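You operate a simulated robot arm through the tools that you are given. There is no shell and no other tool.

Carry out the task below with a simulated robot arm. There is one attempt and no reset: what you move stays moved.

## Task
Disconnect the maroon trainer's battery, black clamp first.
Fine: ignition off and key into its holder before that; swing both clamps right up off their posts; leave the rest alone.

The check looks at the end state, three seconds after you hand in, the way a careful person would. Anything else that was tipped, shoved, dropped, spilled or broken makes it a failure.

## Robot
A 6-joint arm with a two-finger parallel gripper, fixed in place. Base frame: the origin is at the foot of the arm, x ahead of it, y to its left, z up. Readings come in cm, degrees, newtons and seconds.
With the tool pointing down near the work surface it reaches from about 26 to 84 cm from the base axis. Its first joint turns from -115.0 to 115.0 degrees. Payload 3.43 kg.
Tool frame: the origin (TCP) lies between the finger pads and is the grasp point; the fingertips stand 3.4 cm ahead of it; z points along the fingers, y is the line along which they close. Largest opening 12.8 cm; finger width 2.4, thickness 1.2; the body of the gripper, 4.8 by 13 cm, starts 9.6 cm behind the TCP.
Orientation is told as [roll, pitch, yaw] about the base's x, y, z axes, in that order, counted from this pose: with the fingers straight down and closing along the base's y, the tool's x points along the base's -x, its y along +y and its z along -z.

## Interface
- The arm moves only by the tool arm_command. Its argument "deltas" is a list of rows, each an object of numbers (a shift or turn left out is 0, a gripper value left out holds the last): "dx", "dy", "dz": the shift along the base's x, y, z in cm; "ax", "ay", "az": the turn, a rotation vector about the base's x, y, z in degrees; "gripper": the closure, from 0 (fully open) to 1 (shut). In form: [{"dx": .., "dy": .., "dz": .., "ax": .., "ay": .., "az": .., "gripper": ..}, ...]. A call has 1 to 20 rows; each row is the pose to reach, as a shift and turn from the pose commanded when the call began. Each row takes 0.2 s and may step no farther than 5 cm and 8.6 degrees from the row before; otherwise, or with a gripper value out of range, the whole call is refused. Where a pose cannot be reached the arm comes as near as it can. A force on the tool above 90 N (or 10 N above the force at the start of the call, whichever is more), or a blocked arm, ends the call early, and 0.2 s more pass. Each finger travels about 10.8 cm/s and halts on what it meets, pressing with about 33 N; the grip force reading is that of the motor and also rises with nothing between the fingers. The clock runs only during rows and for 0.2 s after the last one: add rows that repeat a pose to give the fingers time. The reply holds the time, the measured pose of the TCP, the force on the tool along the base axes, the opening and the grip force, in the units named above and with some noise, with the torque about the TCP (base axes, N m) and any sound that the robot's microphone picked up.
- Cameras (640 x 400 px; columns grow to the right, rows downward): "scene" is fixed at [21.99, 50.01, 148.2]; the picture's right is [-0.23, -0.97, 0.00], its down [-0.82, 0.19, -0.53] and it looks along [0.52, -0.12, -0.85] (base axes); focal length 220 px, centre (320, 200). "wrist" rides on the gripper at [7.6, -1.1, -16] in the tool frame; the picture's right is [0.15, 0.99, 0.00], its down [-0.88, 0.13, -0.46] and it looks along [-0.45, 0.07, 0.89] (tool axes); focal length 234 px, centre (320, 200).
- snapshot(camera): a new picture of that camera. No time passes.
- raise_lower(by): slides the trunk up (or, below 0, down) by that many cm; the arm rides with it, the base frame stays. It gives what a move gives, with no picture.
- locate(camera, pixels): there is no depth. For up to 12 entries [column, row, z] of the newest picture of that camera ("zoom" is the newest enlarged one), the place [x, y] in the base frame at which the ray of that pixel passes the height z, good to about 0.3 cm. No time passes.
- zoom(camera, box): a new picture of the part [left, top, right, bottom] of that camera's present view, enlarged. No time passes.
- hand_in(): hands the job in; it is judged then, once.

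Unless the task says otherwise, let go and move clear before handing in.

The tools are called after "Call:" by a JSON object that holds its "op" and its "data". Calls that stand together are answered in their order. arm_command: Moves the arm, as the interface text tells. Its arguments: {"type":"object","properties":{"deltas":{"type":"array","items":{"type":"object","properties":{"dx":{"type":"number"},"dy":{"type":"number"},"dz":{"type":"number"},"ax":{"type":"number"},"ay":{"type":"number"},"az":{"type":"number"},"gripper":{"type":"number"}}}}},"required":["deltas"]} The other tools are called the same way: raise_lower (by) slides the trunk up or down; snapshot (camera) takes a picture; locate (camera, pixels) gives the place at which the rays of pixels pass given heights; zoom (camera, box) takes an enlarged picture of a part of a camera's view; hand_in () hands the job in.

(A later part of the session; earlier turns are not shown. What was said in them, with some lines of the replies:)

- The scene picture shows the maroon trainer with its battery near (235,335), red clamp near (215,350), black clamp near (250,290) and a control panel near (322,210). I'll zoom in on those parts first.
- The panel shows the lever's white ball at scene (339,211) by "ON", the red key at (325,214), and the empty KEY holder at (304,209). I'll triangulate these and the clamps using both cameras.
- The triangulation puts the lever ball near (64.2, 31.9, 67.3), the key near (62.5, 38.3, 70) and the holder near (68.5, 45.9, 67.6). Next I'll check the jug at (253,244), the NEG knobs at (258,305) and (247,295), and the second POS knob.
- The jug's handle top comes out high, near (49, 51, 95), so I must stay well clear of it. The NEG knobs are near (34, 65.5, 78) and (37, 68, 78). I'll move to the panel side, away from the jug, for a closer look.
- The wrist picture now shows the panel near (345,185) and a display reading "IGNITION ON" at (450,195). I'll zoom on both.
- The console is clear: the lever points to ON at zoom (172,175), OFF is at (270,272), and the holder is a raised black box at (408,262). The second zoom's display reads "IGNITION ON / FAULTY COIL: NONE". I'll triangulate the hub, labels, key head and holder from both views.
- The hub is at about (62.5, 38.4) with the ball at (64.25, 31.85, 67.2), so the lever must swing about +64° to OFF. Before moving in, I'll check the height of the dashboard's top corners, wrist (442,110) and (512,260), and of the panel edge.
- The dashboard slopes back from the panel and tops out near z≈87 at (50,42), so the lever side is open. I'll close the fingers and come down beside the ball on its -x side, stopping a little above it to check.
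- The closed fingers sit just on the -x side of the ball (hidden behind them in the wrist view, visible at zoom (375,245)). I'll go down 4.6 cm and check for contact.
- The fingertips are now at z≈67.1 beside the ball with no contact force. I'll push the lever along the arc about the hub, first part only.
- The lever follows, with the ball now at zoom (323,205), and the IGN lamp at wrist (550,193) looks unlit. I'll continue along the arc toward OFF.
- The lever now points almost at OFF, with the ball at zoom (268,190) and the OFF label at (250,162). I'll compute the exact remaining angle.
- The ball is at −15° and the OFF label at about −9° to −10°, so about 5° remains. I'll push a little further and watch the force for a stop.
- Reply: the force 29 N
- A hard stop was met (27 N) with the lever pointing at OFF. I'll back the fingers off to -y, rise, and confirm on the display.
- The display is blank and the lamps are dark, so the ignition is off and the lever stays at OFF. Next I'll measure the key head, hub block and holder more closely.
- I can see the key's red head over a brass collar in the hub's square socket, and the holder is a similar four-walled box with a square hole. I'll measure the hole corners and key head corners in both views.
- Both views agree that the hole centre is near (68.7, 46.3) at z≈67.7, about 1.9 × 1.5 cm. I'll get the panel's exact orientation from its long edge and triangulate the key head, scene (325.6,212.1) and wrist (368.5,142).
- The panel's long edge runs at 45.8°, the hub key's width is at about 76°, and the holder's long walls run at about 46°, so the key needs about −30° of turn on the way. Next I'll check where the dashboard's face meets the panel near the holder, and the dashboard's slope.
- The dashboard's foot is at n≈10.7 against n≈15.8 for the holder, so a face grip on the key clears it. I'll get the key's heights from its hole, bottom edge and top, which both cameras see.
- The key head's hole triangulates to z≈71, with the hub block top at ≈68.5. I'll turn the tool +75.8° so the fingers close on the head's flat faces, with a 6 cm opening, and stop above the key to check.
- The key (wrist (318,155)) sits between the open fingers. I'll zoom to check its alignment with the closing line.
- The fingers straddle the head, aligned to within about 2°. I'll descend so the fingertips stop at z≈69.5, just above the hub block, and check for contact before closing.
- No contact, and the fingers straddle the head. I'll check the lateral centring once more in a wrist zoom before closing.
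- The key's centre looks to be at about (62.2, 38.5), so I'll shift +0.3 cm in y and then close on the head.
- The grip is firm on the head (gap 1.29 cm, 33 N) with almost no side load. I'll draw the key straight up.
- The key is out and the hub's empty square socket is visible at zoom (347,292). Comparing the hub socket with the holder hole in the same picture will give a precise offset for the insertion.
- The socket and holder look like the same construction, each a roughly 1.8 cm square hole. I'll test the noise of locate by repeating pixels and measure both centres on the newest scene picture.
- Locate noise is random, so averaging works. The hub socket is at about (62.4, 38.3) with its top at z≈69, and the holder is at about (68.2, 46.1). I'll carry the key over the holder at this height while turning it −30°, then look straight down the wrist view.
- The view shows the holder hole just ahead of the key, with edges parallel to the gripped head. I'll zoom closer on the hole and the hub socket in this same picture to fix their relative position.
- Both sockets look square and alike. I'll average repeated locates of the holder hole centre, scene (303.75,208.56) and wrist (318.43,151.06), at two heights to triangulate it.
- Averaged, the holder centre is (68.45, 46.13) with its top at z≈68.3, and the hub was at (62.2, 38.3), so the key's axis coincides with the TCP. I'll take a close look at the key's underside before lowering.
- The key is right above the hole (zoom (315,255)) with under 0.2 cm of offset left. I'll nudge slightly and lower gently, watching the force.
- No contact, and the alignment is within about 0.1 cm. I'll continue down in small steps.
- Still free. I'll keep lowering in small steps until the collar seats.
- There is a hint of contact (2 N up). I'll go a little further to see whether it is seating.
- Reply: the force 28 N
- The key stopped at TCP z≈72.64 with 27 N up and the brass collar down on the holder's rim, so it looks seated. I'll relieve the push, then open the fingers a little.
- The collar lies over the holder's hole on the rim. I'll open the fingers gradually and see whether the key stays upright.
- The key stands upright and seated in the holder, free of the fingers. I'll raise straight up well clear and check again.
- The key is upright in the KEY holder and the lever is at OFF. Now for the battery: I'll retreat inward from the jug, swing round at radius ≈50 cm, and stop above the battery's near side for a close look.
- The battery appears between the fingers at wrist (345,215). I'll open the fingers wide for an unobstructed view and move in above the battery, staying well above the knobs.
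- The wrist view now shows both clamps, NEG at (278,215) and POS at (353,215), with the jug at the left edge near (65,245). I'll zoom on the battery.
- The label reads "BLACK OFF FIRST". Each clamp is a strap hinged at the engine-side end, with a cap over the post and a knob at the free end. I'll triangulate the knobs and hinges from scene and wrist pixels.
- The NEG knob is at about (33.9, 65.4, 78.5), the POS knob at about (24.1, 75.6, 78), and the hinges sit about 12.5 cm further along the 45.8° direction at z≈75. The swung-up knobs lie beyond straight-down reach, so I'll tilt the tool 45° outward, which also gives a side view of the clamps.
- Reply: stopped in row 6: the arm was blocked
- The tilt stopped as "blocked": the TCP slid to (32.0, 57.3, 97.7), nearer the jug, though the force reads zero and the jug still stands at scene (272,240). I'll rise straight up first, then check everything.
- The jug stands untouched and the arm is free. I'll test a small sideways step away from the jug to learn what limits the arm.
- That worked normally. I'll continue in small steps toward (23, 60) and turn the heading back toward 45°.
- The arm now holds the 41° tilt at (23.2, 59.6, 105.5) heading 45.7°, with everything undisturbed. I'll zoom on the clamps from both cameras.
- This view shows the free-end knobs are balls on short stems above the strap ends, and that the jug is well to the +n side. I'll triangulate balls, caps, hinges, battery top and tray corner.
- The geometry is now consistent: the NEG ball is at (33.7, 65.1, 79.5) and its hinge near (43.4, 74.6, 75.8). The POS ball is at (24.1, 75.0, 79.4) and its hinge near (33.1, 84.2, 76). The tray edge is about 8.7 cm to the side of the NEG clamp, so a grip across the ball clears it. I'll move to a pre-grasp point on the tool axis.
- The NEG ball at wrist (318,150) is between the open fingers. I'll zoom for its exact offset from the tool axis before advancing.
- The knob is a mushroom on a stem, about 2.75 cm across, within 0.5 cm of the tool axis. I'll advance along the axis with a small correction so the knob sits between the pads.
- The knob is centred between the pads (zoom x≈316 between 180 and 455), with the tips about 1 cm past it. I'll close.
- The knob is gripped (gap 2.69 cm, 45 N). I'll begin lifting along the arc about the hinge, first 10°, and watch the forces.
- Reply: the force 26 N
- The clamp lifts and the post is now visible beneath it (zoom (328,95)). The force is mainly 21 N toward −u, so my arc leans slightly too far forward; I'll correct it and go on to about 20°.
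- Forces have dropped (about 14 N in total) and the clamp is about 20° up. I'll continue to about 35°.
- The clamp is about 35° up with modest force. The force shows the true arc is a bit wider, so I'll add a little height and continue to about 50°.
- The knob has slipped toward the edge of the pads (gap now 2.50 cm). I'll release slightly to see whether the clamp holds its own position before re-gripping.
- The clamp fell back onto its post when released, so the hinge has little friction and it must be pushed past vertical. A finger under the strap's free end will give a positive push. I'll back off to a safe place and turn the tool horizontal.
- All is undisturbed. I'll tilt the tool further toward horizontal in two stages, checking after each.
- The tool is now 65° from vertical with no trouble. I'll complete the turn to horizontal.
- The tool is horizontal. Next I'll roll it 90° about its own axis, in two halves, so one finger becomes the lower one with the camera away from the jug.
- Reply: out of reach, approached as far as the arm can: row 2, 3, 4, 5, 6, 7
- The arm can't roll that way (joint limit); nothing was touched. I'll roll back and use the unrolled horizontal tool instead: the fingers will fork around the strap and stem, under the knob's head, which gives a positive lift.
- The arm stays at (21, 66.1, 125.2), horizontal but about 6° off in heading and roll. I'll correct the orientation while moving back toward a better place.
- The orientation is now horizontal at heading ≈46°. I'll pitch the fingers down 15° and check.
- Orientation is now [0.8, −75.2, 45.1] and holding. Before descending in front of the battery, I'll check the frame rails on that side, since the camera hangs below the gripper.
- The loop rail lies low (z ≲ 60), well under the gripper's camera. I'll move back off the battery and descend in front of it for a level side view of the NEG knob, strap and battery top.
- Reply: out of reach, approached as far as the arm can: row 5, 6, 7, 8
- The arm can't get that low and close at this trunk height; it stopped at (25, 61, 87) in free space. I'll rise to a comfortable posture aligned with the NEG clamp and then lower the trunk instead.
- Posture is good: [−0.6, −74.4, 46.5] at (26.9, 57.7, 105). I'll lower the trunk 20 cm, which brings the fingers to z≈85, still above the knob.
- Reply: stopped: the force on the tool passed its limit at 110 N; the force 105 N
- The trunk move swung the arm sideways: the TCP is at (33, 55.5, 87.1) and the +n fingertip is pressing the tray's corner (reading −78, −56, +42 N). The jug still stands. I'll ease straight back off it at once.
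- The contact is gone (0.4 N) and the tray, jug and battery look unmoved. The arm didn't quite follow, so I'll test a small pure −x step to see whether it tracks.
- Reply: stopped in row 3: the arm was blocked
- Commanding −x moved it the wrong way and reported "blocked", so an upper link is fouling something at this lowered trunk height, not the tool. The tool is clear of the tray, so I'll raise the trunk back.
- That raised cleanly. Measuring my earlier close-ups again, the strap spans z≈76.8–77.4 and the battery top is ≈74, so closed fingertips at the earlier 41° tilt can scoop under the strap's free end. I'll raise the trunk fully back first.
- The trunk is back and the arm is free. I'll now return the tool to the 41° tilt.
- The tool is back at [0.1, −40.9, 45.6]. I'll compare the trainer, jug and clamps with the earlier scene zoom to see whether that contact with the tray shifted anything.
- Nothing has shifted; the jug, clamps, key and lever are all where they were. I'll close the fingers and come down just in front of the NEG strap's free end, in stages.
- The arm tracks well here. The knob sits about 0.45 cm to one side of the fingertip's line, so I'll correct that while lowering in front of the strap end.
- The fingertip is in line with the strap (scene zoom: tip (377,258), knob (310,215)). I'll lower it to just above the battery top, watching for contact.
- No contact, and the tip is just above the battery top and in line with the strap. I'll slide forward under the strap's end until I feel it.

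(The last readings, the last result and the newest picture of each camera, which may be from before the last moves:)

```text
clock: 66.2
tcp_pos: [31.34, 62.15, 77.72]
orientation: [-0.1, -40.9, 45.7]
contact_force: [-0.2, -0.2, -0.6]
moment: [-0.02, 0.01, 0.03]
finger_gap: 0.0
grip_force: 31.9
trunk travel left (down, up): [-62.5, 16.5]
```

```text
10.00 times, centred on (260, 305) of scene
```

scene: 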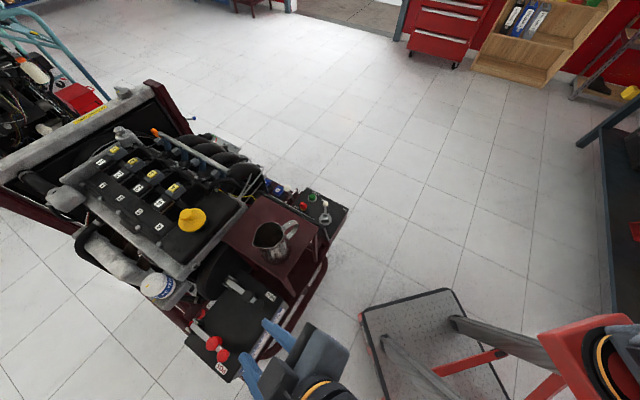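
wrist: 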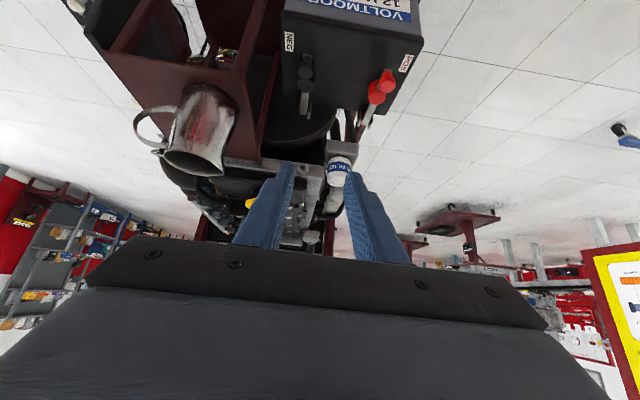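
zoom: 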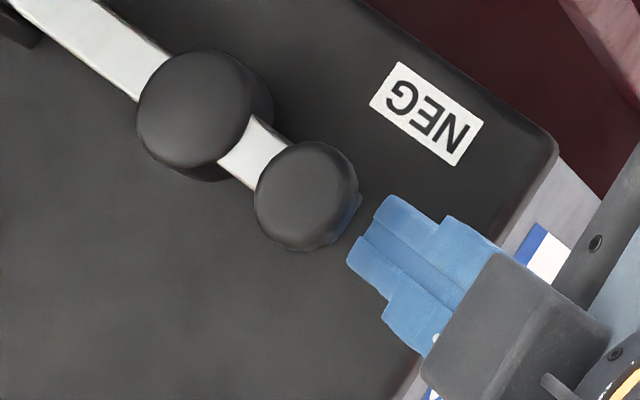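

Still free. I'll go forward another 0.7 cm.

Call:
{"op": "arm_command", "data": {"deltas": [{"dx": 0.2, "dy": 0.21}, {"dx": 0.35, "dy": 0.36}, {"dx": 0.5, "dy": 0.51}]}}

Call:
{"op": "zoom", "data": {"camera": "scene", "box": [235, 285, 285, 325]}}

```text
clock: 67.0
tcp_pos: [31.83, 62.68, 77.67]
orientation: [-0.1, -40.7, 45.7]
contact_force: [-4.9, -4.3, -2.5]
moment: [-0.07, 0.07, 0.02]
finger_gap: 0.0
grip_force: 32.7
trunk travel left (down, up): [-62.5, 16.5]
```

```text
10.00 times, centred on (260, 305) of scene
```

zoom: 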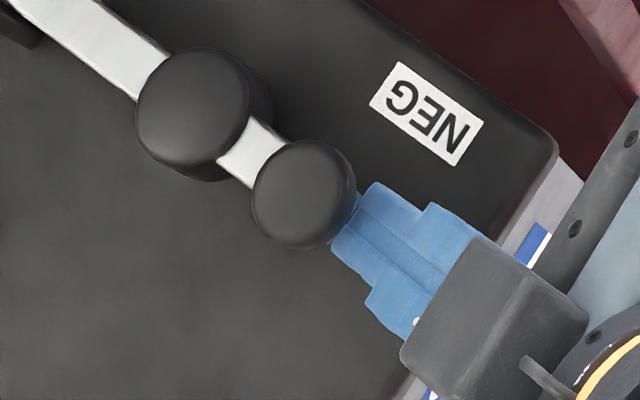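

Contact is felt (6.5 N back, 2.5 N down), as expected for the strap's end on the finger. I'll start lifting along the end's arc.

Call:
{"op": "arm_command", "data": {"deltas": [{"dx": 0.0, "dy": 0.0, "dz": 0.6}, {"dx": 0.02, "dy": 0.02, "dz": 1.24}, {"dx": 0.06, "dy": 0.06, "dz": 1.85}, {"dx": 0.11, "dy": 0.11, "dz": 2.47}]}}

Call:
{"op": "zoom", "data": {"camera": "scene", "box": [225, 275, 285, 325]}}

Call:
{"op": "zoom", "data": {"camera": "wrist", "box": [240, 90, 400, 230]}}

```text
clock: 68.0
tcp_pos: [32.03, 62.79, 80.38]
orientation: [-0.1, -40.8, 45.7]
contact_force: [-0.6, -0.5, -1.0]
moment: [-0.01, 0.04, -0.05]
finger_gap: 0.0
grip_force: 33.0
trunk travel left (down, up): [-62.5, 16.5]
```

```text
8.00 times, centred on (255, 300) of scene
```

zoom: 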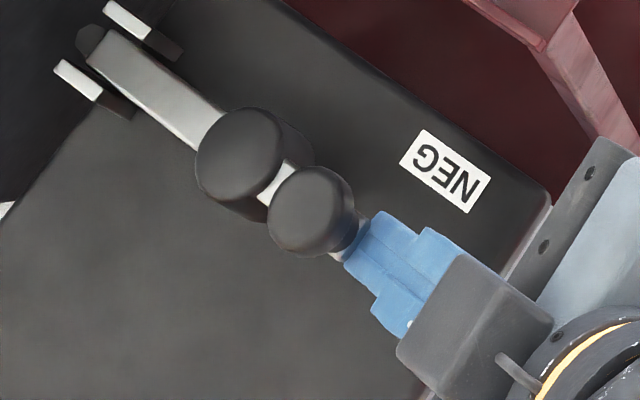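

```text
2.86 times, centred on (320, 160) of wrist
```

zoom: 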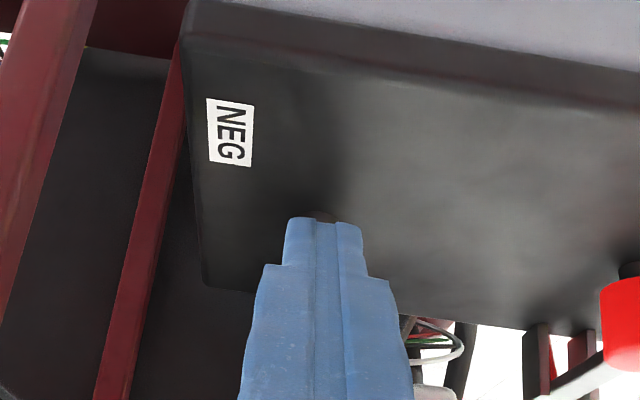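

The clamp is lifting on the fingertip with only about 1 N. I'll continue along the arc to about 30°.

Call:
{"op": "arm_command", "data": {"deltas": [{"dx": 0.08, "dy": 0.08, "dz": 0.6}, {"dx": 0.17, "dy": 0.18, "dz": 1.22}, {"dx": 0.29, "dy": 0.3, "dz": 1.8}, {"dx": 0.41, "dy": 0.42, "dz": 2.4}, {"dx": 0.57, "dy": 0.58, "dz": 3.0}, {"dx": 0.73, "dy": 0.74, "dz": 3.56}, {"dx": 0.92, "dy": 0.94, "dz": 4.1}, {"dx": 1.11, "dy": 1.14, "dz": 4.67}]}}

Call:
{"op": "zoom", "data": {"camera": "scene", "box": [215, 265, 285, 325]}}

Call:
{"op": "zoom", "data": {"camera": "wrist", "box": [240, 90, 400, 230]}}

```text
clock: 69.8
tcp_pos: [33.08, 63.93, 84.88]
orientation: [-0.1, -40.7, 45.7]
contact_force: [-0.1, -1.0, -0.5]
moment: [0.01, 0.02, -0.02]
finger_gap: 0.0
grip_force: 32.7
trunk travel left (down, up): [-62.5, 16.5]
```

```text
6.67 times, centred on (250, 295) of scene
```

zoom: 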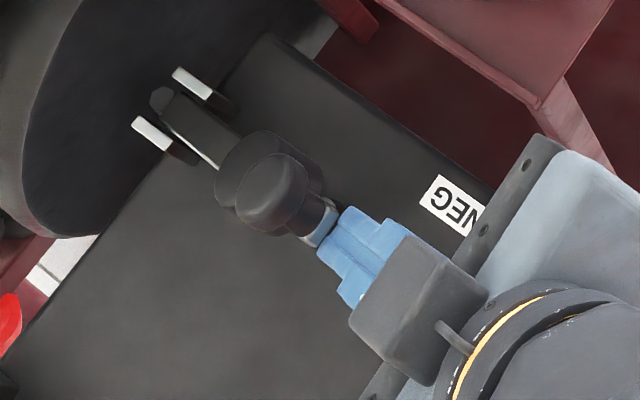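

```text
2.86 times, centred on (320, 160) of wrist
```

zoom: 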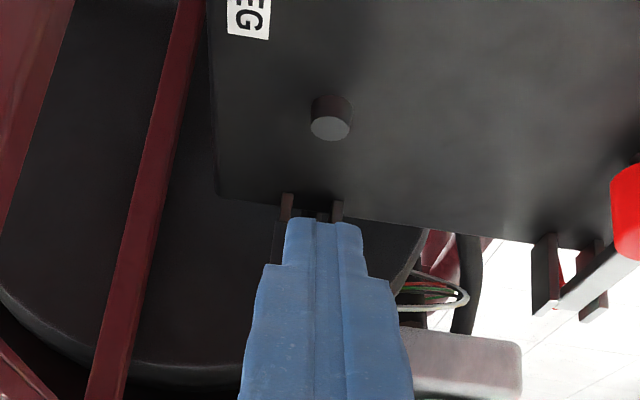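

The clamp is about 30° up with the post clear (zoom (330,118)), riding on the fingertip. I'll continue to about 60°.

Call:
{"op": "arm_command", "data": {"deltas": [{"dx": 0.45, "dy": 0.47, "dz": 1.06}, {"dx": 0.7, "dy": 0.72, "dz": 1.58}, {"dx": 0.96, "dy": 0.99, "dz": 2.06}, {"dx": 1.24, "dy": 1.27, "dz": 2.53}, {"dx": 1.54, "dy": 1.58, "dz": 2.99}, {"dx": 2.03, "dy": 2.08, "dz": 3.68}, {"dx": 2.39, "dy": 2.46, "dz": 4.12}, {"dx": 2.77, "dy": 2.84, "dz": 4.55}, {"dx": 3.1, "dy": 3.18, "dz": 4.88}, {"dx": 3.44, "dy": 3.53, "dz": 5.19}]}}

Call:
{"op": "zoom", "data": {"camera": "scene", "box": [205, 235, 295, 315]}}

Call:
{"op": "zoom", "data": {"camera": "wrist", "box": [220, 70, 420, 230]}}

```text
clock: 72.0
tcp_pos: [36.59, 67.4, 90.13]
orientation: [-0.2, -40.8, 45.7]
contact_force: [-0.1, 1.2, 0.3]
moment: [-0.01, -0.01, -0.02]
finger_gap: 0.0
grip_force: 33.4
trunk travel left (down, up): [-62.5, 16.5]
```

```text
5.00 times, centred on (250, 275) of scene
```

zoom: 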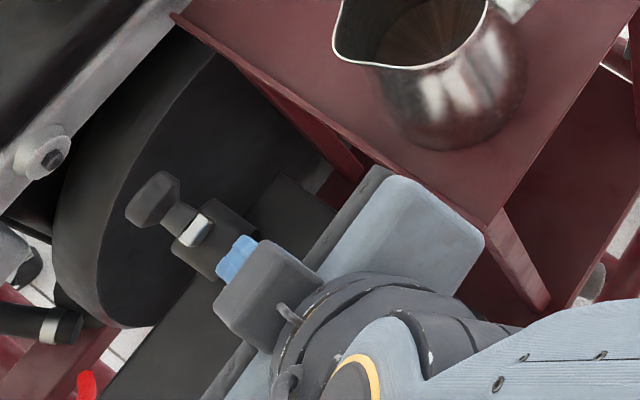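

```text
2.50 times, centred on (320, 150) of wrist
```

zoom: 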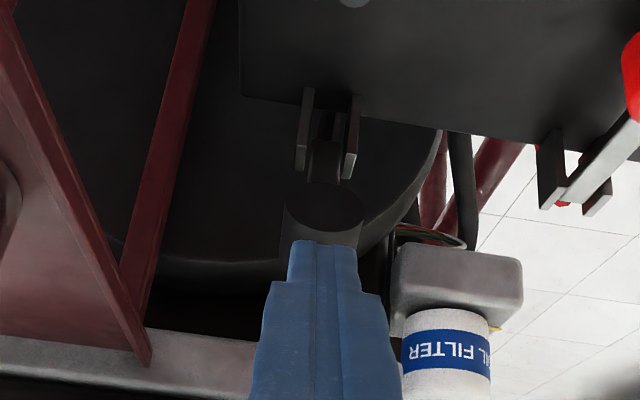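

The clamp is about 65° up, with the knob at scene zoom (155,200) and the tip behind the strap. I'll push on toward 80°.

Call:
{"op": "arm_command", "data": {"deltas": [{"dx": 0.35, "dy": 0.36, "dz": 0.28}, {"dx": 0.7, "dy": 0.72, "dz": 0.56}, {"dx": 1.05, "dy": 1.07, "dz": 0.8}, {"dx": 1.44, "dy": 1.47, "dz": 1.02}, {"dx": 1.81, "dy": 1.86, "dz": 1.21}, {"dx": 2.2, "dy": 2.26, "dz": 1.39}, {"dx": 2.58, "dy": 2.65, "dz": 1.53}, {"dx": 2.98, "dy": 3.06, "dz": 1.67}]}}

Call:
{"op": "zoom", "data": {"camera": "scene", "box": [195, 225, 295, 310]}}

Call:
{"op": "zoom", "data": {"camera": "wrist", "box": [220, 70, 420, 230]}}

```text
clock: 73.3
tcp_pos: [37.7, 68.66, 90.23]
orientation: [-0.4, -39.7, 46.0]
contact_force: [-31.9, -23.1, -1.4]
moment: [-0.38, 0.75, 0.25]
finger_gap: 0.03
grip_force: 32.9
trunk travel left (down, up): [-62.5, 16.5]
stopped in row 6: the force on the tool passed its limit at 97 N (the readings are from after the stop); the commanded pose is now the measured one
```

```text
4.71 times, centred on (245, 268) of scene
```

zoom: 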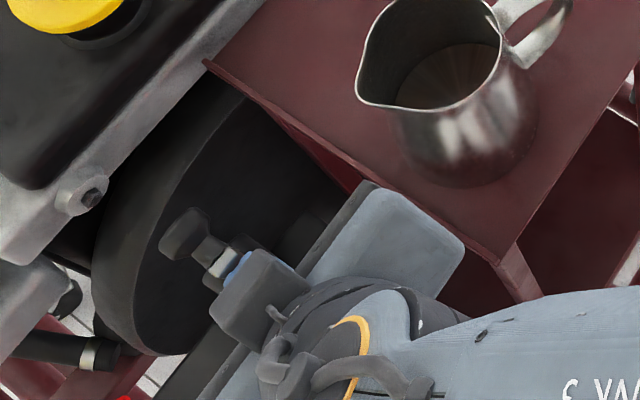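

```text
2.50 times, centred on (320, 150) of wrist
```

zoom: 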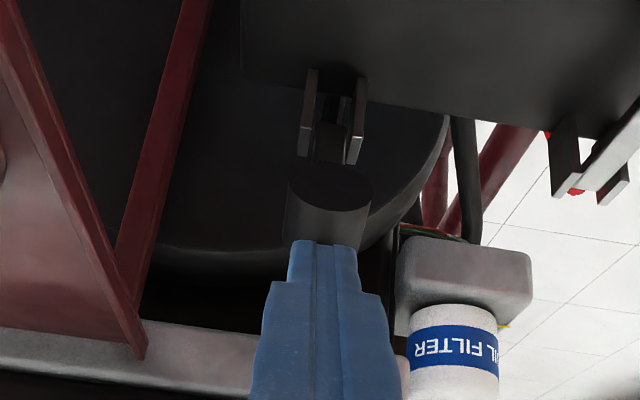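

A firm stop was met at about 70° (the reading had passed 90 N), so the clamp is fully up. I'll ease off a little and watch whether it stays there.

Call:
{"op": "arm_command", "data": {"deltas": [{"dx": -0.5, "dy": -0.5, "dz": 0.0}, {"dx": -1.0, "dy": -1.0, "dz": 0.0}, {"dx": -1.0, "dy": -1.0, "dz": 0.0}]}}

Call:
{"op": "zoom", "data": {"camera": "scene", "box": [195, 225, 295, 310]}}

Call:
{"op": "zoom", "data": {"camera": "wrist", "box": [220, 70, 420, 230]}}

```text
clock: 74.1
tcp_pos: [36.93, 67.84, 90.62]
orientation: [-0.4, -40.0, 45.9]
contact_force: [0.1, 0.0, 0.4]
moment: [0.0, 0.01, 0.02]
finger_gap: 0.0
grip_force: 32.7
trunk travel left (down, up): [-62.5, 16.5]
```

```text
4.71 times, centred on (245, 268) of scene
```

zoom: 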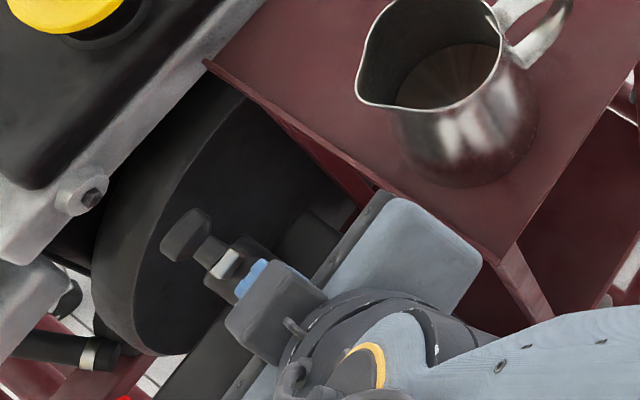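

```text
2.50 times, centred on (320, 150) of wrist
```

zoom: 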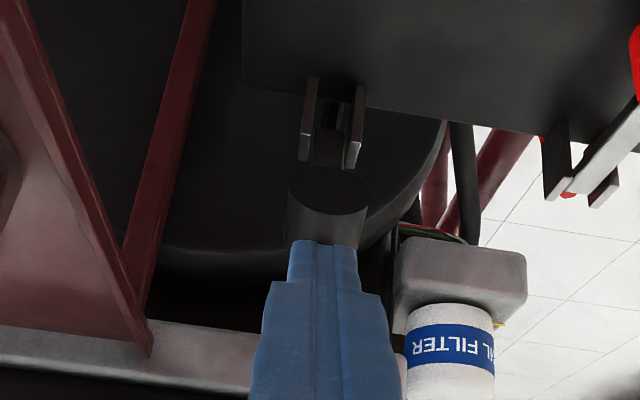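

The strap end (zoom (228,265)) no longer touches the fingertip (255,280), and the knob hasn't moved, so the clamp stays up by itself. I'll back away further and confirm.

Call:
{"op": "arm_command", "data": {"deltas": [{"dx": -1.5, "dy": -1.5, "dz": 1.5}, {"dx": -3.5, "dy": -3.5, "dz": 4}, {"dx": -6, "dy": -6, "dz": 7}, {"dx": -9, "dy": -9, "dz": 9.5}, {"dx": -12, "dy": -10.5, "dz": 13}, {"dx": -15, "dy": -11, "dz": 15.5}]}}

Call:
{"op": "snapshot", "data": {"camera": "wrist"}}

Call:
{"op": "zoom", "data": {"camera": "scene", "box": [170, 235, 310, 385]}}

```text
clock: 75.5
tcp_pos: [21.97, 56.86, 106.03]
orientation: [-0.4, -40.0, 45.8]
contact_force: [0.3, 0.9, -1.1]
moment: [-0.03, -0.01, 0.04]
finger_gap: 0.0
grip_force: 33.3
trunk travel left (down, up): [-62.5, 16.5]
```

```text
taken
```

wrist: 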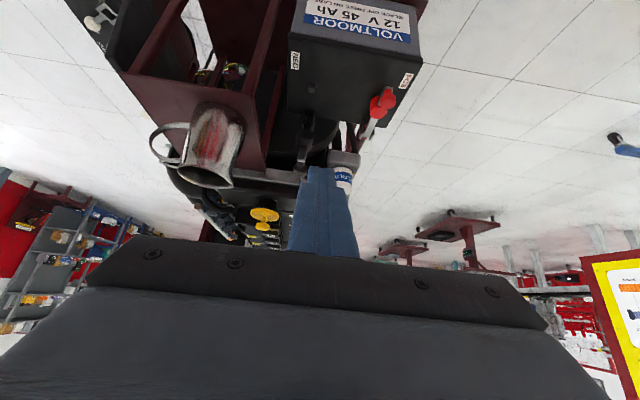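

```text
2.67 times, centred on (240, 310) of scene
```

zoom: 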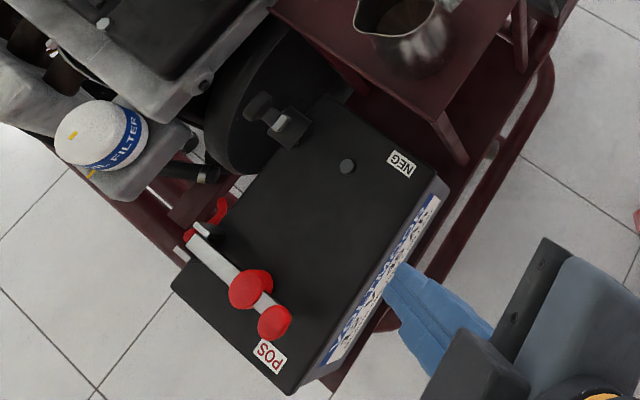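

The black clamp is up and staying up, with its post bare at zoom (347,167). Now the red one: I'll move over in front of the POS strap end with the same closed-finger tilt.

Call:
{"op": "arm_command", "data": {"deltas": [{"dx": -0.3, "dy": 3.6, "dz": -1.5}, {"dx": -0.6, "dy": 7.2, "dz": -3}, {"dx": -0.9, "dy": 10.8, "dz": -4.5}, {"dx": -1.17, "dy": 14.3, "dz": -6}, {"dx": -1.17, "dy": 14.3, "dz": -10}, {"dx": -1.17, "dy": 14.3, "dz": -14}, {"dx": -1.17, "dy": 14.3, "dz": -18}, {"dx": -1.17, "dy": 14.3, "dz": -19.3}]}}

Call:
{"op": "zoom", "data": {"camera": "wrist", "box": [240, 80, 400, 230]}}

Call:
{"op": "snapshot", "data": {"camera": "scene"}}

```text
clock: 77.3
tcp_pos: [20.62, 71.19, 86.48]
orientation: [-0.5, -39.8, 46.3]
contact_force: [-0.8, 0.5, 0.3]
moment: [-0.03, 0.04, 0.0]
finger_gap: 0.03
grip_force: 32.9
trunk travel left (down, up): [-62.5, 16.5]
```

```text
2.67 times, centred on (320, 155) of wrist
```

zoom: 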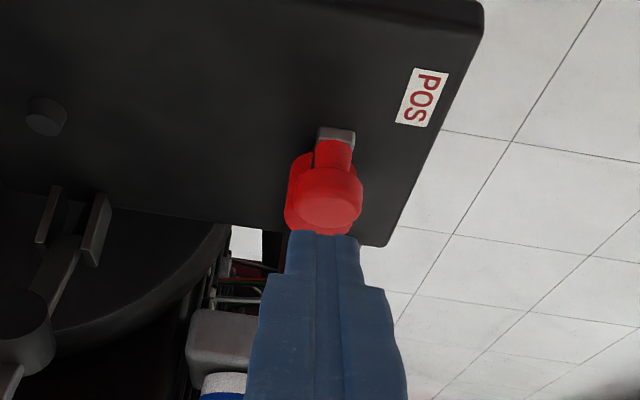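

```text
taken
```

scene: 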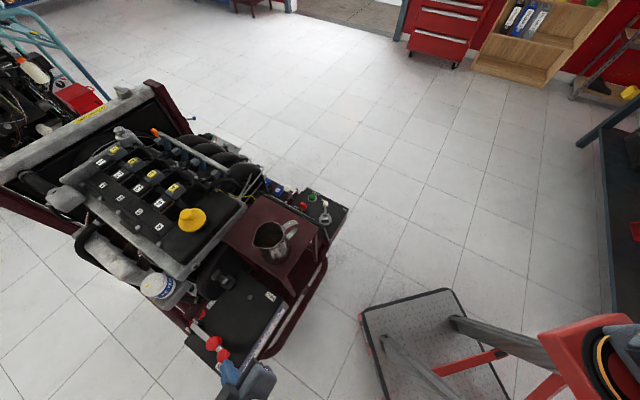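

The POS knob is nearly centred on the finger line (0.15 cm off). I'll trim the orientation by 1° and lower in front of the strap end.

Call:
{"op": "arm_command", "data": {"deltas": [{"dx": -0.05, "dy": 0.05, "dz": -2, "ax": 0.4, "ay": -0.35, "az": -0.2}, {"dx": -0.1, "dy": 0.1, "dz": -4, "ax": 0.7, "ay": -0.7, "az": -0.5}, {"dx": -0.1, "dy": 0.1, "dz": -6.2, "ax": 0.7, "ay": -0.7, "az": -0.5}, {"dx": -0.1, "dy": 0.1, "dz": -7.5, "ax": 0.7, "ay": -0.7, "az": -0.5}, {"dx": -0.1, "dy": 0.1, "dz": -8.3, "ax": 0.7, "ay": -0.7, "az": -0.5}]}}

Call:
{"op": "zoom", "data": {"camera": "scene", "box": [190, 330, 255, 385]}}

Call:
{"op": "zoom", "data": {"camera": "wrist", "box": [240, 80, 400, 230]}}

```text
clock: 78.5
tcp_pos: [20.89, 71.09, 78.38]
orientation: [-0.5, -40.9, 45.5]
contact_force: [-0.3, -1.0, 0.3]
moment: [-0.02, -0.01, -0.03]
finger_gap: 0.02
grip_force: 32.7
trunk travel left (down, up): [-62.5, 16.5]
```

```text
7.27 times, centred on (222, 358) of scene
```

zoom: 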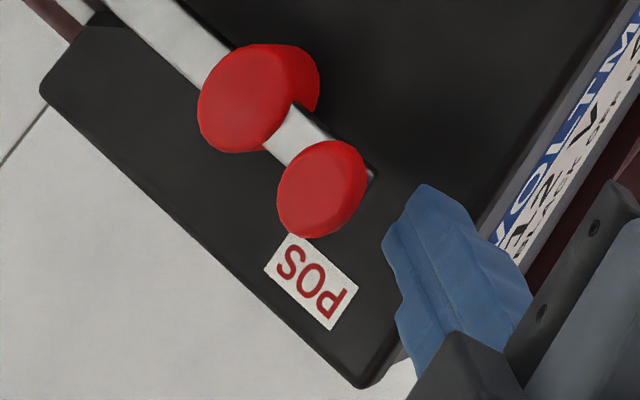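

```text
2.67 times, centred on (320, 155) of wrist
```

zoom: 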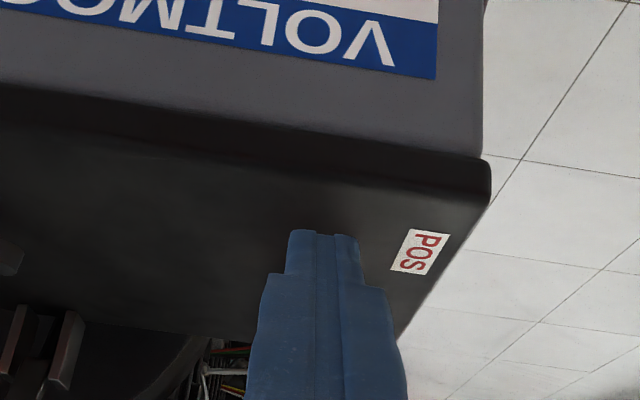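

The fingertip is about 0.45 cm too far to the +n side of the strap's centreline (tip (404,215) against the line at (404,232)). I'll correct that, lower slightly, and slide forward to contact.

Call:
{"op": "arm_command", "data": {"deltas": [{"dx": -0.32, "dy": 0.31, "dz": -0.3}, {"dx": -0.32, "dy": 0.31, "dz": -0.55}, {"dx": 0.0, "dy": 0.65, "dz": -0.55}, {"dx": 0.35, "dy": 1.0, "dz": -0.55}, {"dx": 0.6, "dy": 1.25, "dz": -0.55}]}}

Call:
{"op": "zoom", "data": {"camera": "scene", "box": [190, 330, 255, 385]}}

```text
clock: 79.7
tcp_pos: [21.39, 72.5, 77.87]
orientation: [-0.4, -41.0, 45.4]
contact_force: [0.5, -1.0, 0.2]
moment: [-0.03, 0.01, 0.02]
finger_gap: 0.0
grip_force: 33.1
trunk travel left (down, up): [-62.5, 16.5]
```

```text
7.27 times, centred on (222, 358) of scene
```

zoom: 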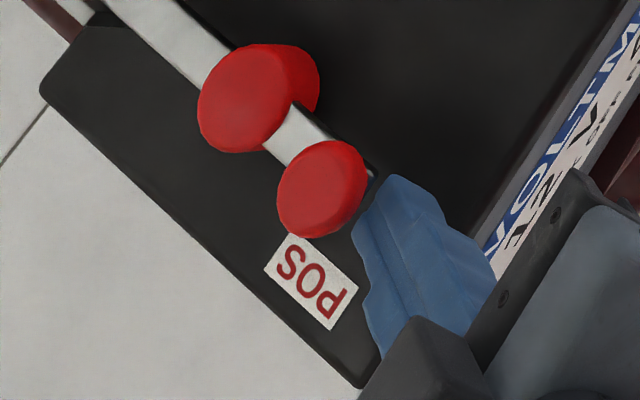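

The tip is now centred on the strap line and just short of its end. I'll go forward until contact.

Call:
{"op": "arm_command", "data": {"deltas": [{"dx": 0.2, "dy": 0.2}, {"dx": 0.35, "dy": 0.36}]}}

Call:
{"op": "zoom", "data": {"camera": "scene", "box": [190, 330, 255, 385]}}

```text
clock: 80.3
tcp_pos: [21.73, 72.76, 77.71]
orientation: [-0.5, -40.7, 45.5]
contact_force: [-5.0, -4.6, -2.1]
moment: [-0.07, 0.12, -0.02]
finger_gap: 0.02
grip_force: 33.1
trunk travel left (down, up): [-62.5, 16.5]
```

```text
7.27 times, centred on (222, 358) of scene
```

zoom: 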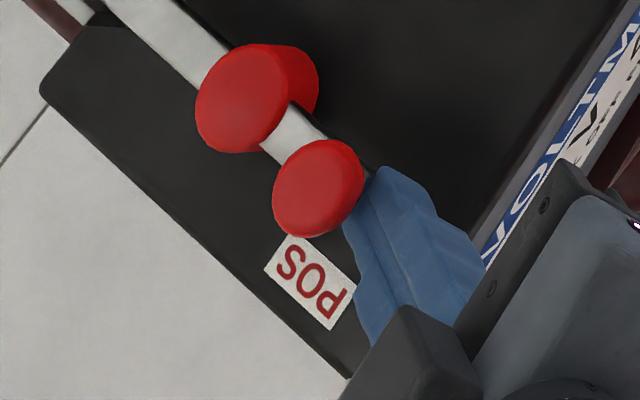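

Contact has the same feel as on the black one (7 N back, 2 N down). I'll lift along the same arc.

Call:
{"op": "arm_command", "data": {"deltas": [{"dx": 0.0, "dy": 0.0, "dz": 0.6}, {"dx": 0.02, "dy": 0.02, "dz": 1.24}, {"dx": 0.06, "dy": 0.06, "dz": 1.85}, {"dx": 0.11, "dy": 0.11, "dz": 2.47}]}}

Call:
{"op": "zoom", "data": {"camera": "scene", "box": [185, 320, 255, 385]}}

Call:
{"op": "zoom", "data": {"camera": "wrist", "box": [240, 80, 400, 230]}}

```text
clock: 81.3
tcp_pos: [21.81, 72.93, 80.32]
orientation: [-0.4, -41.0, 45.3]
contact_force: [-1.3, -0.6, -0.8]
moment: [-0.01, 0.04, 0.01]
finger_gap: 0.01
grip_force: 33.1
trunk travel left (down, up): [-62.5, 16.5]
```

```text
6.15 times, centred on (220, 352) of scene
```

zoom: 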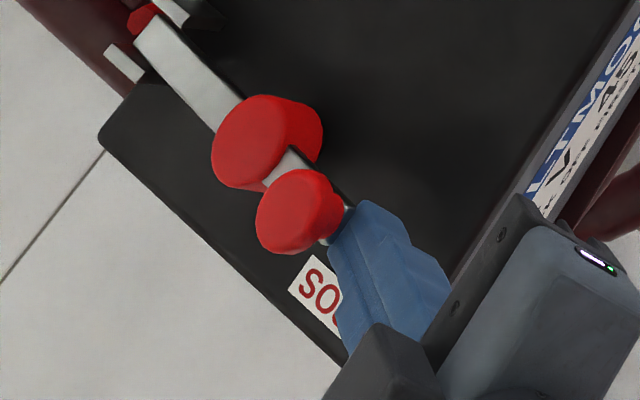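

```text
2.67 times, centred on (320, 155) of wrist
```

zoom: 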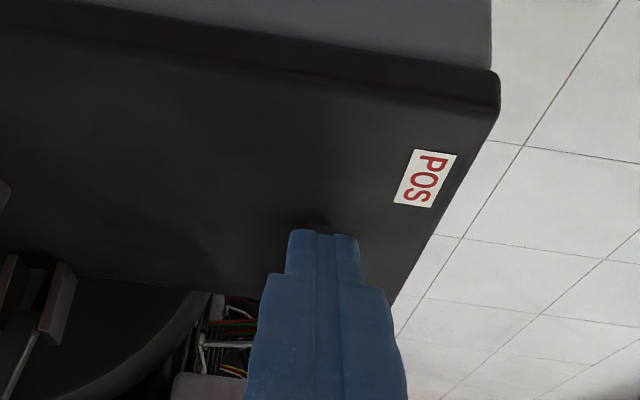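

The red clamp is rising on the fingertip (strap end resting at zoom (335,230)) with about 1 N. I'll continue to about 30°.

Call:
{"op": "arm_command", "data": {"deltas": [{"dx": 0.08, "dy": 0.08, "dz": 0.6}, {"dx": 0.17, "dy": 0.18, "dz": 1.22}, {"dx": 0.29, "dy": 0.3, "dz": 1.8}, {"dx": 0.41, "dy": 0.42, "dz": 2.4}, {"dx": 0.57, "dy": 0.58, "dz": 3.0}, {"dx": 0.73, "dy": 0.74, "dz": 3.56}, {"dx": 0.92, "dy": 0.94, "dz": 4.1}, {"dx": 1.11, "dy": 1.14, "dz": 4.67}]}}

Call:
{"op": "zoom", "data": {"camera": "scene", "box": [175, 305, 255, 375]}}

Call:
{"op": "zoom", "data": {"camera": "wrist", "box": [240, 80, 400, 230]}}

```text
clock: 83.1
tcp_pos: [23.05, 74.08, 85.03]
orientation: [-0.4, -40.9, 45.4]
contact_force: [-1.3, -0.5, 0.6]
moment: [-0.01, 0.0, 0.01]
finger_gap: 0.0
grip_force: 33.0
trunk travel left (down, up): [-62.5, 16.5]
```

```text
5.71 times, centred on (215, 340) of scene
```

zoom: 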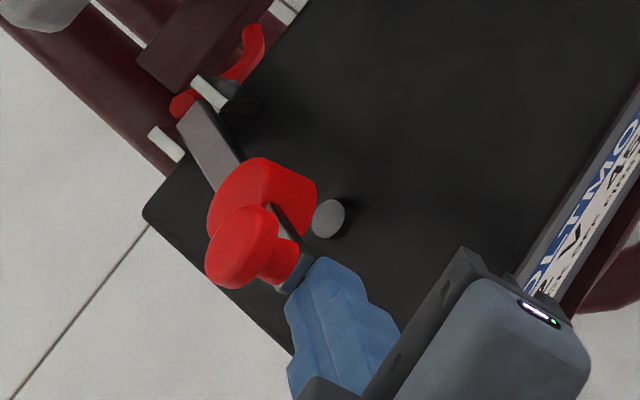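

```text
2.67 times, centred on (320, 155) of wrist
```

zoom: 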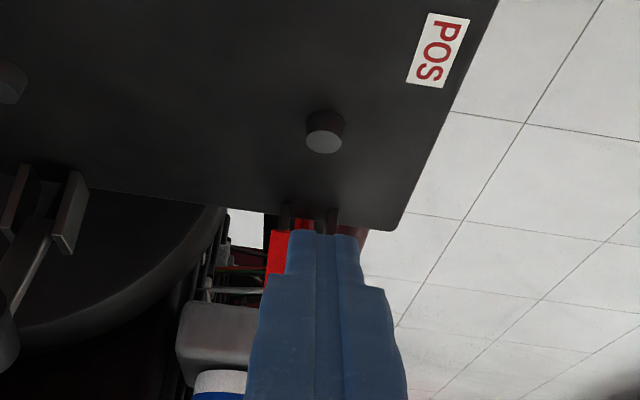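

The POS post is uncovered (zoom (328,218)) and the clamp is riding centrally. I'll continue to about 60°.

Call:
{"op": "arm_command", "data": {"deltas": [{"dx": 0.45, "dy": 0.47, "dz": 1.06}, {"dx": 0.7, "dy": 0.72, "dz": 1.58}, {"dx": 0.96, "dy": 0.99, "dz": 2.06}, {"dx": 1.24, "dy": 1.27, "dz": 2.53}, {"dx": 1.54, "dy": 1.58, "dz": 2.99}, {"dx": 2.03, "dy": 2.08, "dz": 3.68}, {"dx": 2.39, "dy": 2.46, "dz": 4.12}, {"dx": 2.77, "dy": 2.84, "dz": 4.55}, {"dx": 3.1, "dy": 3.18, "dz": 4.88}, {"dx": 3.44, "dy": 3.53, "dz": 5.19}]}}

Call:
{"op": "zoom", "data": {"camera": "scene", "box": [165, 280, 255, 360]}}

Call:
{"op": "zoom", "data": {"camera": "wrist", "box": [220, 70, 420, 230]}}

```text
clock: 85.3
tcp_pos: [26.38, 77.63, 90.11]
orientation: [-0.4, -40.8, 45.5]
contact_force: [0.4, 1.7, 0.6]
moment: [0.0, 0.0, 0.03]
finger_gap: 0.02
grip_force: 33.3
trunk travel left (down, up): [-62.5, 16.5]
```

```text
5.00 times, centred on (210, 320) of scene
```

zoom: 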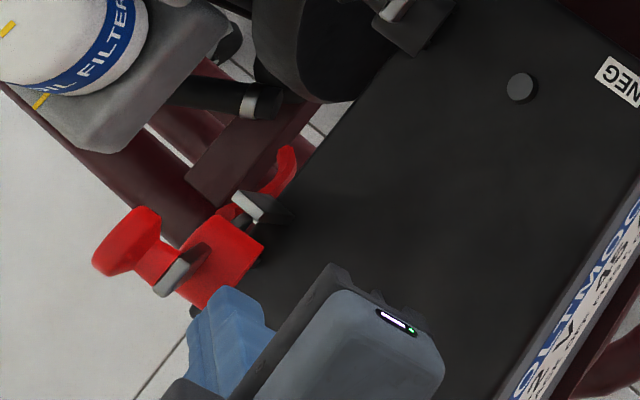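

```text
2.50 times, centred on (320, 150) of wrist
```

zoom: 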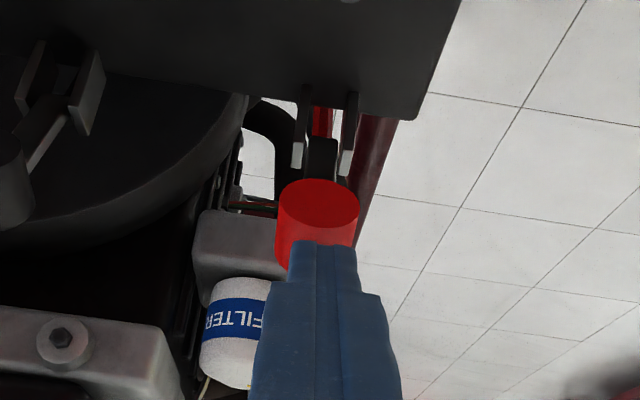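

The red clamp is about 65° up, level with where the black one was before its stop. I'll push the last bit in small steps to feel for the stop.

Call:
{"op": "arm_command", "data": {"deltas": [{"dx": 0.25, "dy": 0.26, "dz": 0.2}, {"dx": 0.5, "dy": 0.52, "dz": 0.4}, {"dx": 0.75, "dy": 0.78, "dz": 0.6}]}}

Call:
{"op": "zoom", "data": {"camera": "scene", "box": [165, 280, 255, 360]}}

```text
clock: 86.1
tcp_pos: [27.04, 78.3, 90.86]
orientation: [-0.4, -40.8, 45.4]
contact_force: [0.9, -0.3, 1.0]
moment: [0.0, 0.03, 0.01]
finger_gap: 0.0
grip_force: 32.9
trunk travel left (down, up): [-62.5, 16.5]
```

```text
5.00 times, centred on (210, 320) of scene
```

zoom: 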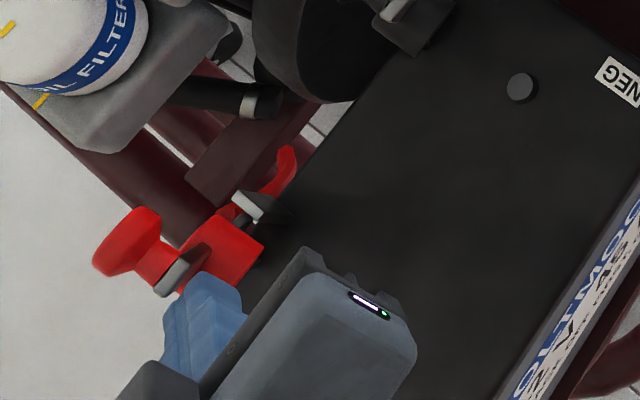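

The clamp's knob and strap end, (130,240) and (180,275), didn't move while the finger came closer with no force, so it has already swung to its up position by itself. I'll back away the way I came and check.

Call:
{"op": "arm_command", "data": {"deltas": [{"dx": -1.0, "dy": -1.0, "dz": 0.5}, {"dx": -3.0, "dy": -3.0, "dz": 2.5}, {"dx": -5.5, "dy": -5.5, "dz": 5}, {"dx": -7, "dy": -9, "dz": 7.5}, {"dx": -7, "dy": -13, "dz": 10}, {"dx": -6, "dy": -17, "dz": 13}, {"dx": -5, "dy": -21, "dz": 15.5}]}}

Call:
{"op": "snapshot", "data": {"camera": "scene"}}

Call:
{"op": "zoom", "data": {"camera": "scene", "box": [160, 235, 310, 385]}}

Call:
{"op": "snapshot", "data": {"camera": "wrist"}}

```text
refused: row 6 steps farther than a row can; nothing moved
```

```text
taken
```

scene: 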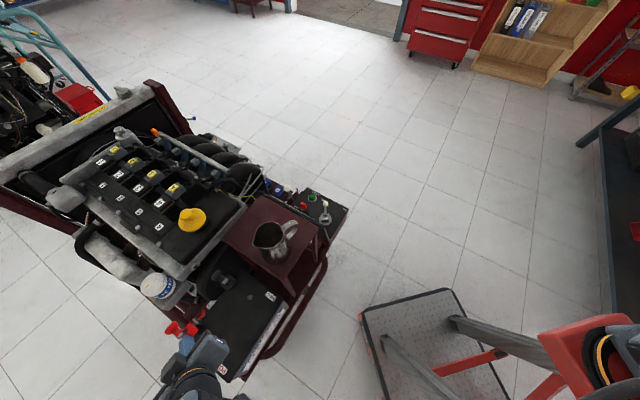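

```text
2.67 times, centred on (235, 310) of scene
```

zoom: 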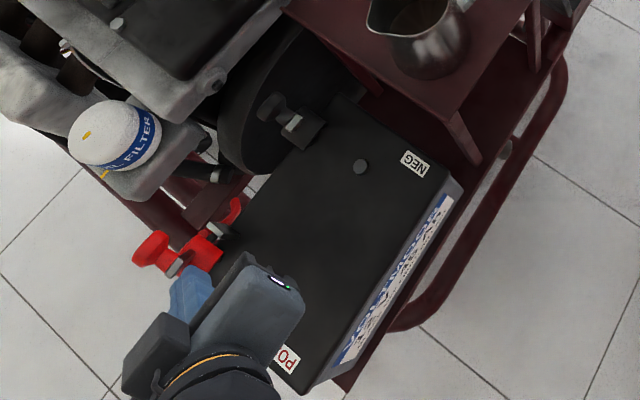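

```text
taken
```

wrist: 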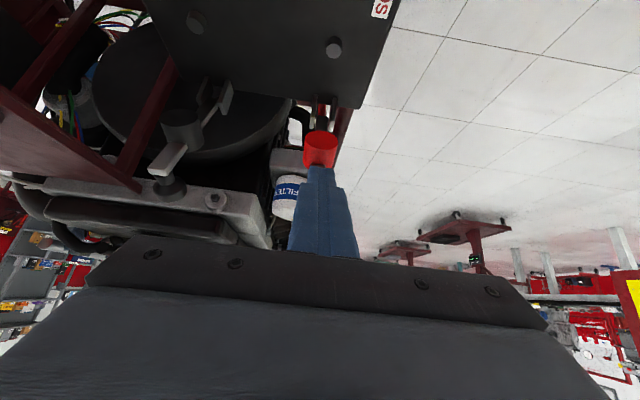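

That call was refused for too long a step and nothing moved; both clamps show upright in the zoom, black at (285,125) and red at (175,250). I'll back away with shorter steps.

Call:
{"op": "arm_command", "data": {"deltas": [{"dx": -1.0, "dy": -1.0, "dz": 0.5}, {"dx": -3.0, "dy": -3.0, "dz": 2.5}, {"dx": -5.5, "dy": -5.5, "dz": 5}, {"dx": -6.5, "dy": -8.5, "dz": 7.5}, {"dx": -6.5, "dy": -12, "dz": 10}, {"dx": -6, "dy": -15.5, "dz": 12.5}, {"dx": -5.5, "dy": -19, "dz": 15}]}}

Call:
{"op": "snapshot", "data": {"camera": "scene"}}

Call:
{"op": "zoom", "data": {"camera": "scene", "box": [160, 235, 310, 385]}}

Call:
{"op": "snapshot", "data": {"camera": "wrist"}}

```text
clock: 87.7
tcp_pos: [21.56, 59.32, 105.72]
orientation: [-0.5, -40.8, 45.6]
contact_force: [0.5, -0.1, 1.3]
moment: [-0.01, -0.03, -0.01]
finger_gap: 0.0
grip_force: 33.2
trunk travel left (down, up): [-62.5, 16.5]
```

```text
taken
```

scene: 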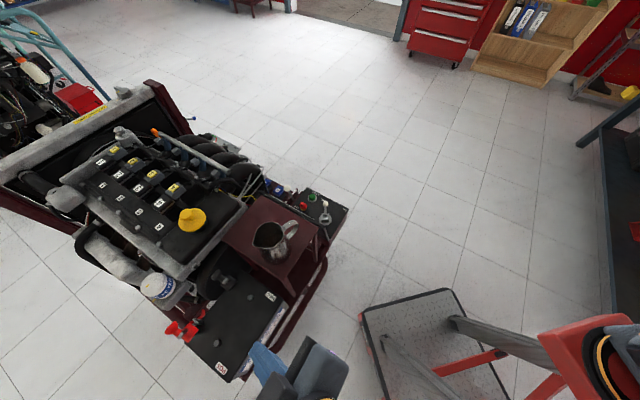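

```text
2.67 times, centred on (235, 310) of scene
```

zoom: 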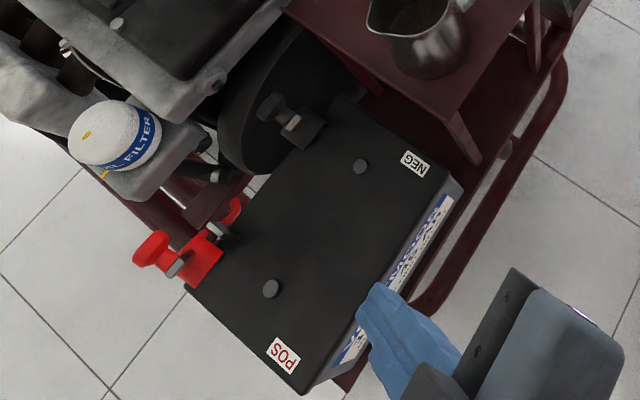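

```text
taken
```

wrist: 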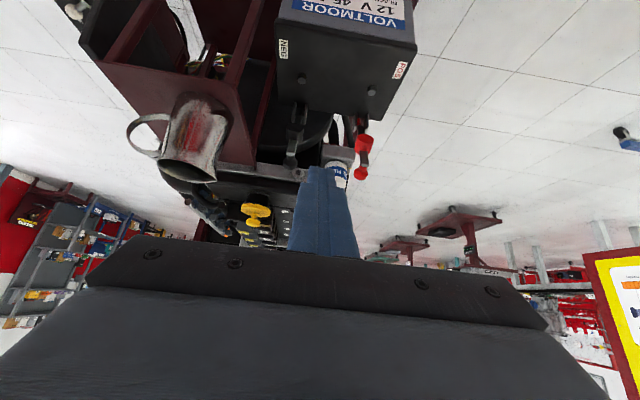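

Both clamps stand up off their posts, with both posts bare at zoom (361,166) and (271,288). I'll retreat a bit further, let time pass, and do a final check of the panel, key, jug and clamps.

Call:
{"op": "arm_command", "data": {"deltas": [{"dx": -0.5, "dy": -2, "dz": 2}, {"dx": -1, "dy": -4, "dz": 4}, {"dx": -1, "dy": -4, "dz": 4}, {"dx": -1, "dy": -4, "dz": 4}, {"dx": -1, "dy": -4, "dz": 4}, {"dx": -1, "dy": -4, "dz": 4}, {"dx": -1, "dy": -4, "dz": 4}, {"dx": -1, "dy": -4, "dz": 4}]}}

Call:
{"op": "zoom", "data": {"camera": "scene", "box": [160, 235, 310, 385]}}

Call:
{"op": "zoom", "data": {"camera": "scene", "box": [230, 180, 350, 255]}}

Call:
{"op": "zoom", "data": {"camera": "scene", "box": [290, 190, 340, 221]}}

Call:
{"op": "zoom", "data": {"camera": "wrist", "box": [240, 20, 420, 200]}}

```text
clock: 89.5
tcp_pos: [20.59, 55.43, 109.82]
orientation: [-0.5, -40.9, 45.3]
contact_force: [-0.2, 1.0, -0.1]
moment: [-0.02, -0.03, -0.02]
finger_gap: 0.01
grip_force: 32.9
trunk travel left (down, up): [-62.5, 16.5]
```

```text
2.67 times, centred on (235, 310) of scene
```

zoom: 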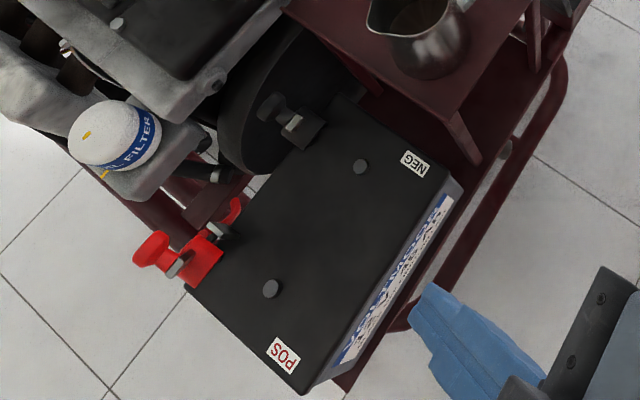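

```text
5.33 times, centred on (290, 218) of scene
```

zoom: 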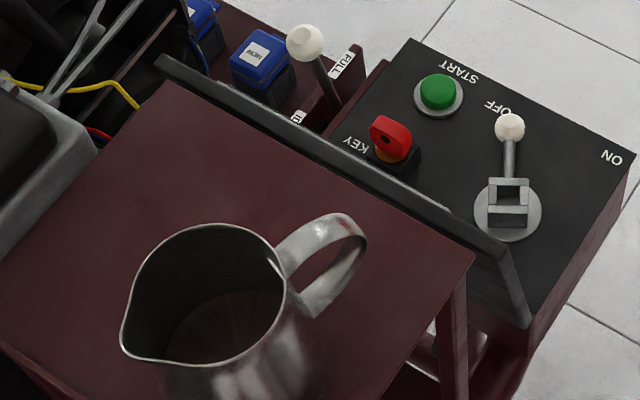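

```text
12.80 times, centred on (315, 206) of scene
```

zoom: 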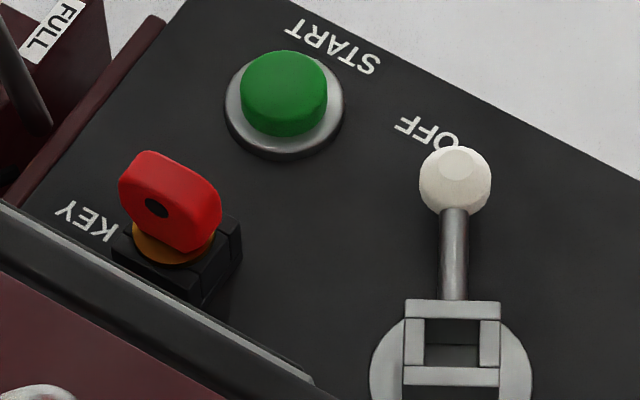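

```text
2.22 times, centred on (330, 110) of wrist
```

zoom: 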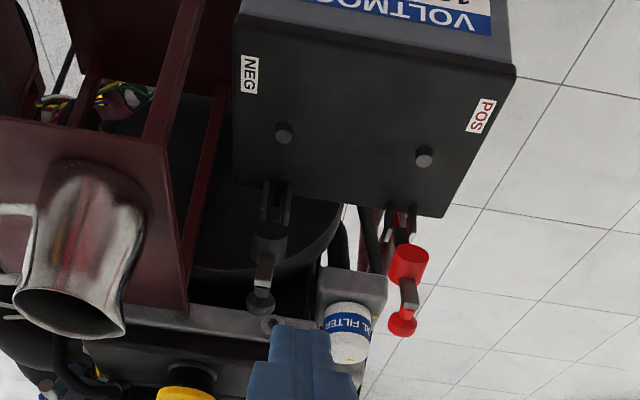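

The final pictures show the lever at OFF and the key seated in its holder. Both clamps stay up off their bare posts, and the jug and everything else are in place. The gripper is empty and clear, so I'll hand in.

Call:
{"op": "hand_in", "data": {}}

```text
The job is handed in.
```

The maroon trainer's battery is disconnected, black clamp first. I've handed the job in, but no verdict came back.

- **Ignition:** The lever is at OFF and the dashboard display went blank.
- **Key:** It is seated upright in the KEY holder.
- **Clamps:** The black clamp went up first, then the red. Both rest against their stops at about 70°, and both posts are bare. They stayed up after I backed away.
- **Slips along the way:**
  - On my first try the black clamp dropped back onto its post, so I lifted it again from under its free end.
  - A trunk move swung a fingertip into the tray corner at about 110 N.
  - When the black clamp reached its stop, the push peaked at about 97 N.

In the last pictures the jug, tray, battery and panel looked unmoved, and nothing was tipped or spilled. The gripper is empty and clear of the trainer.
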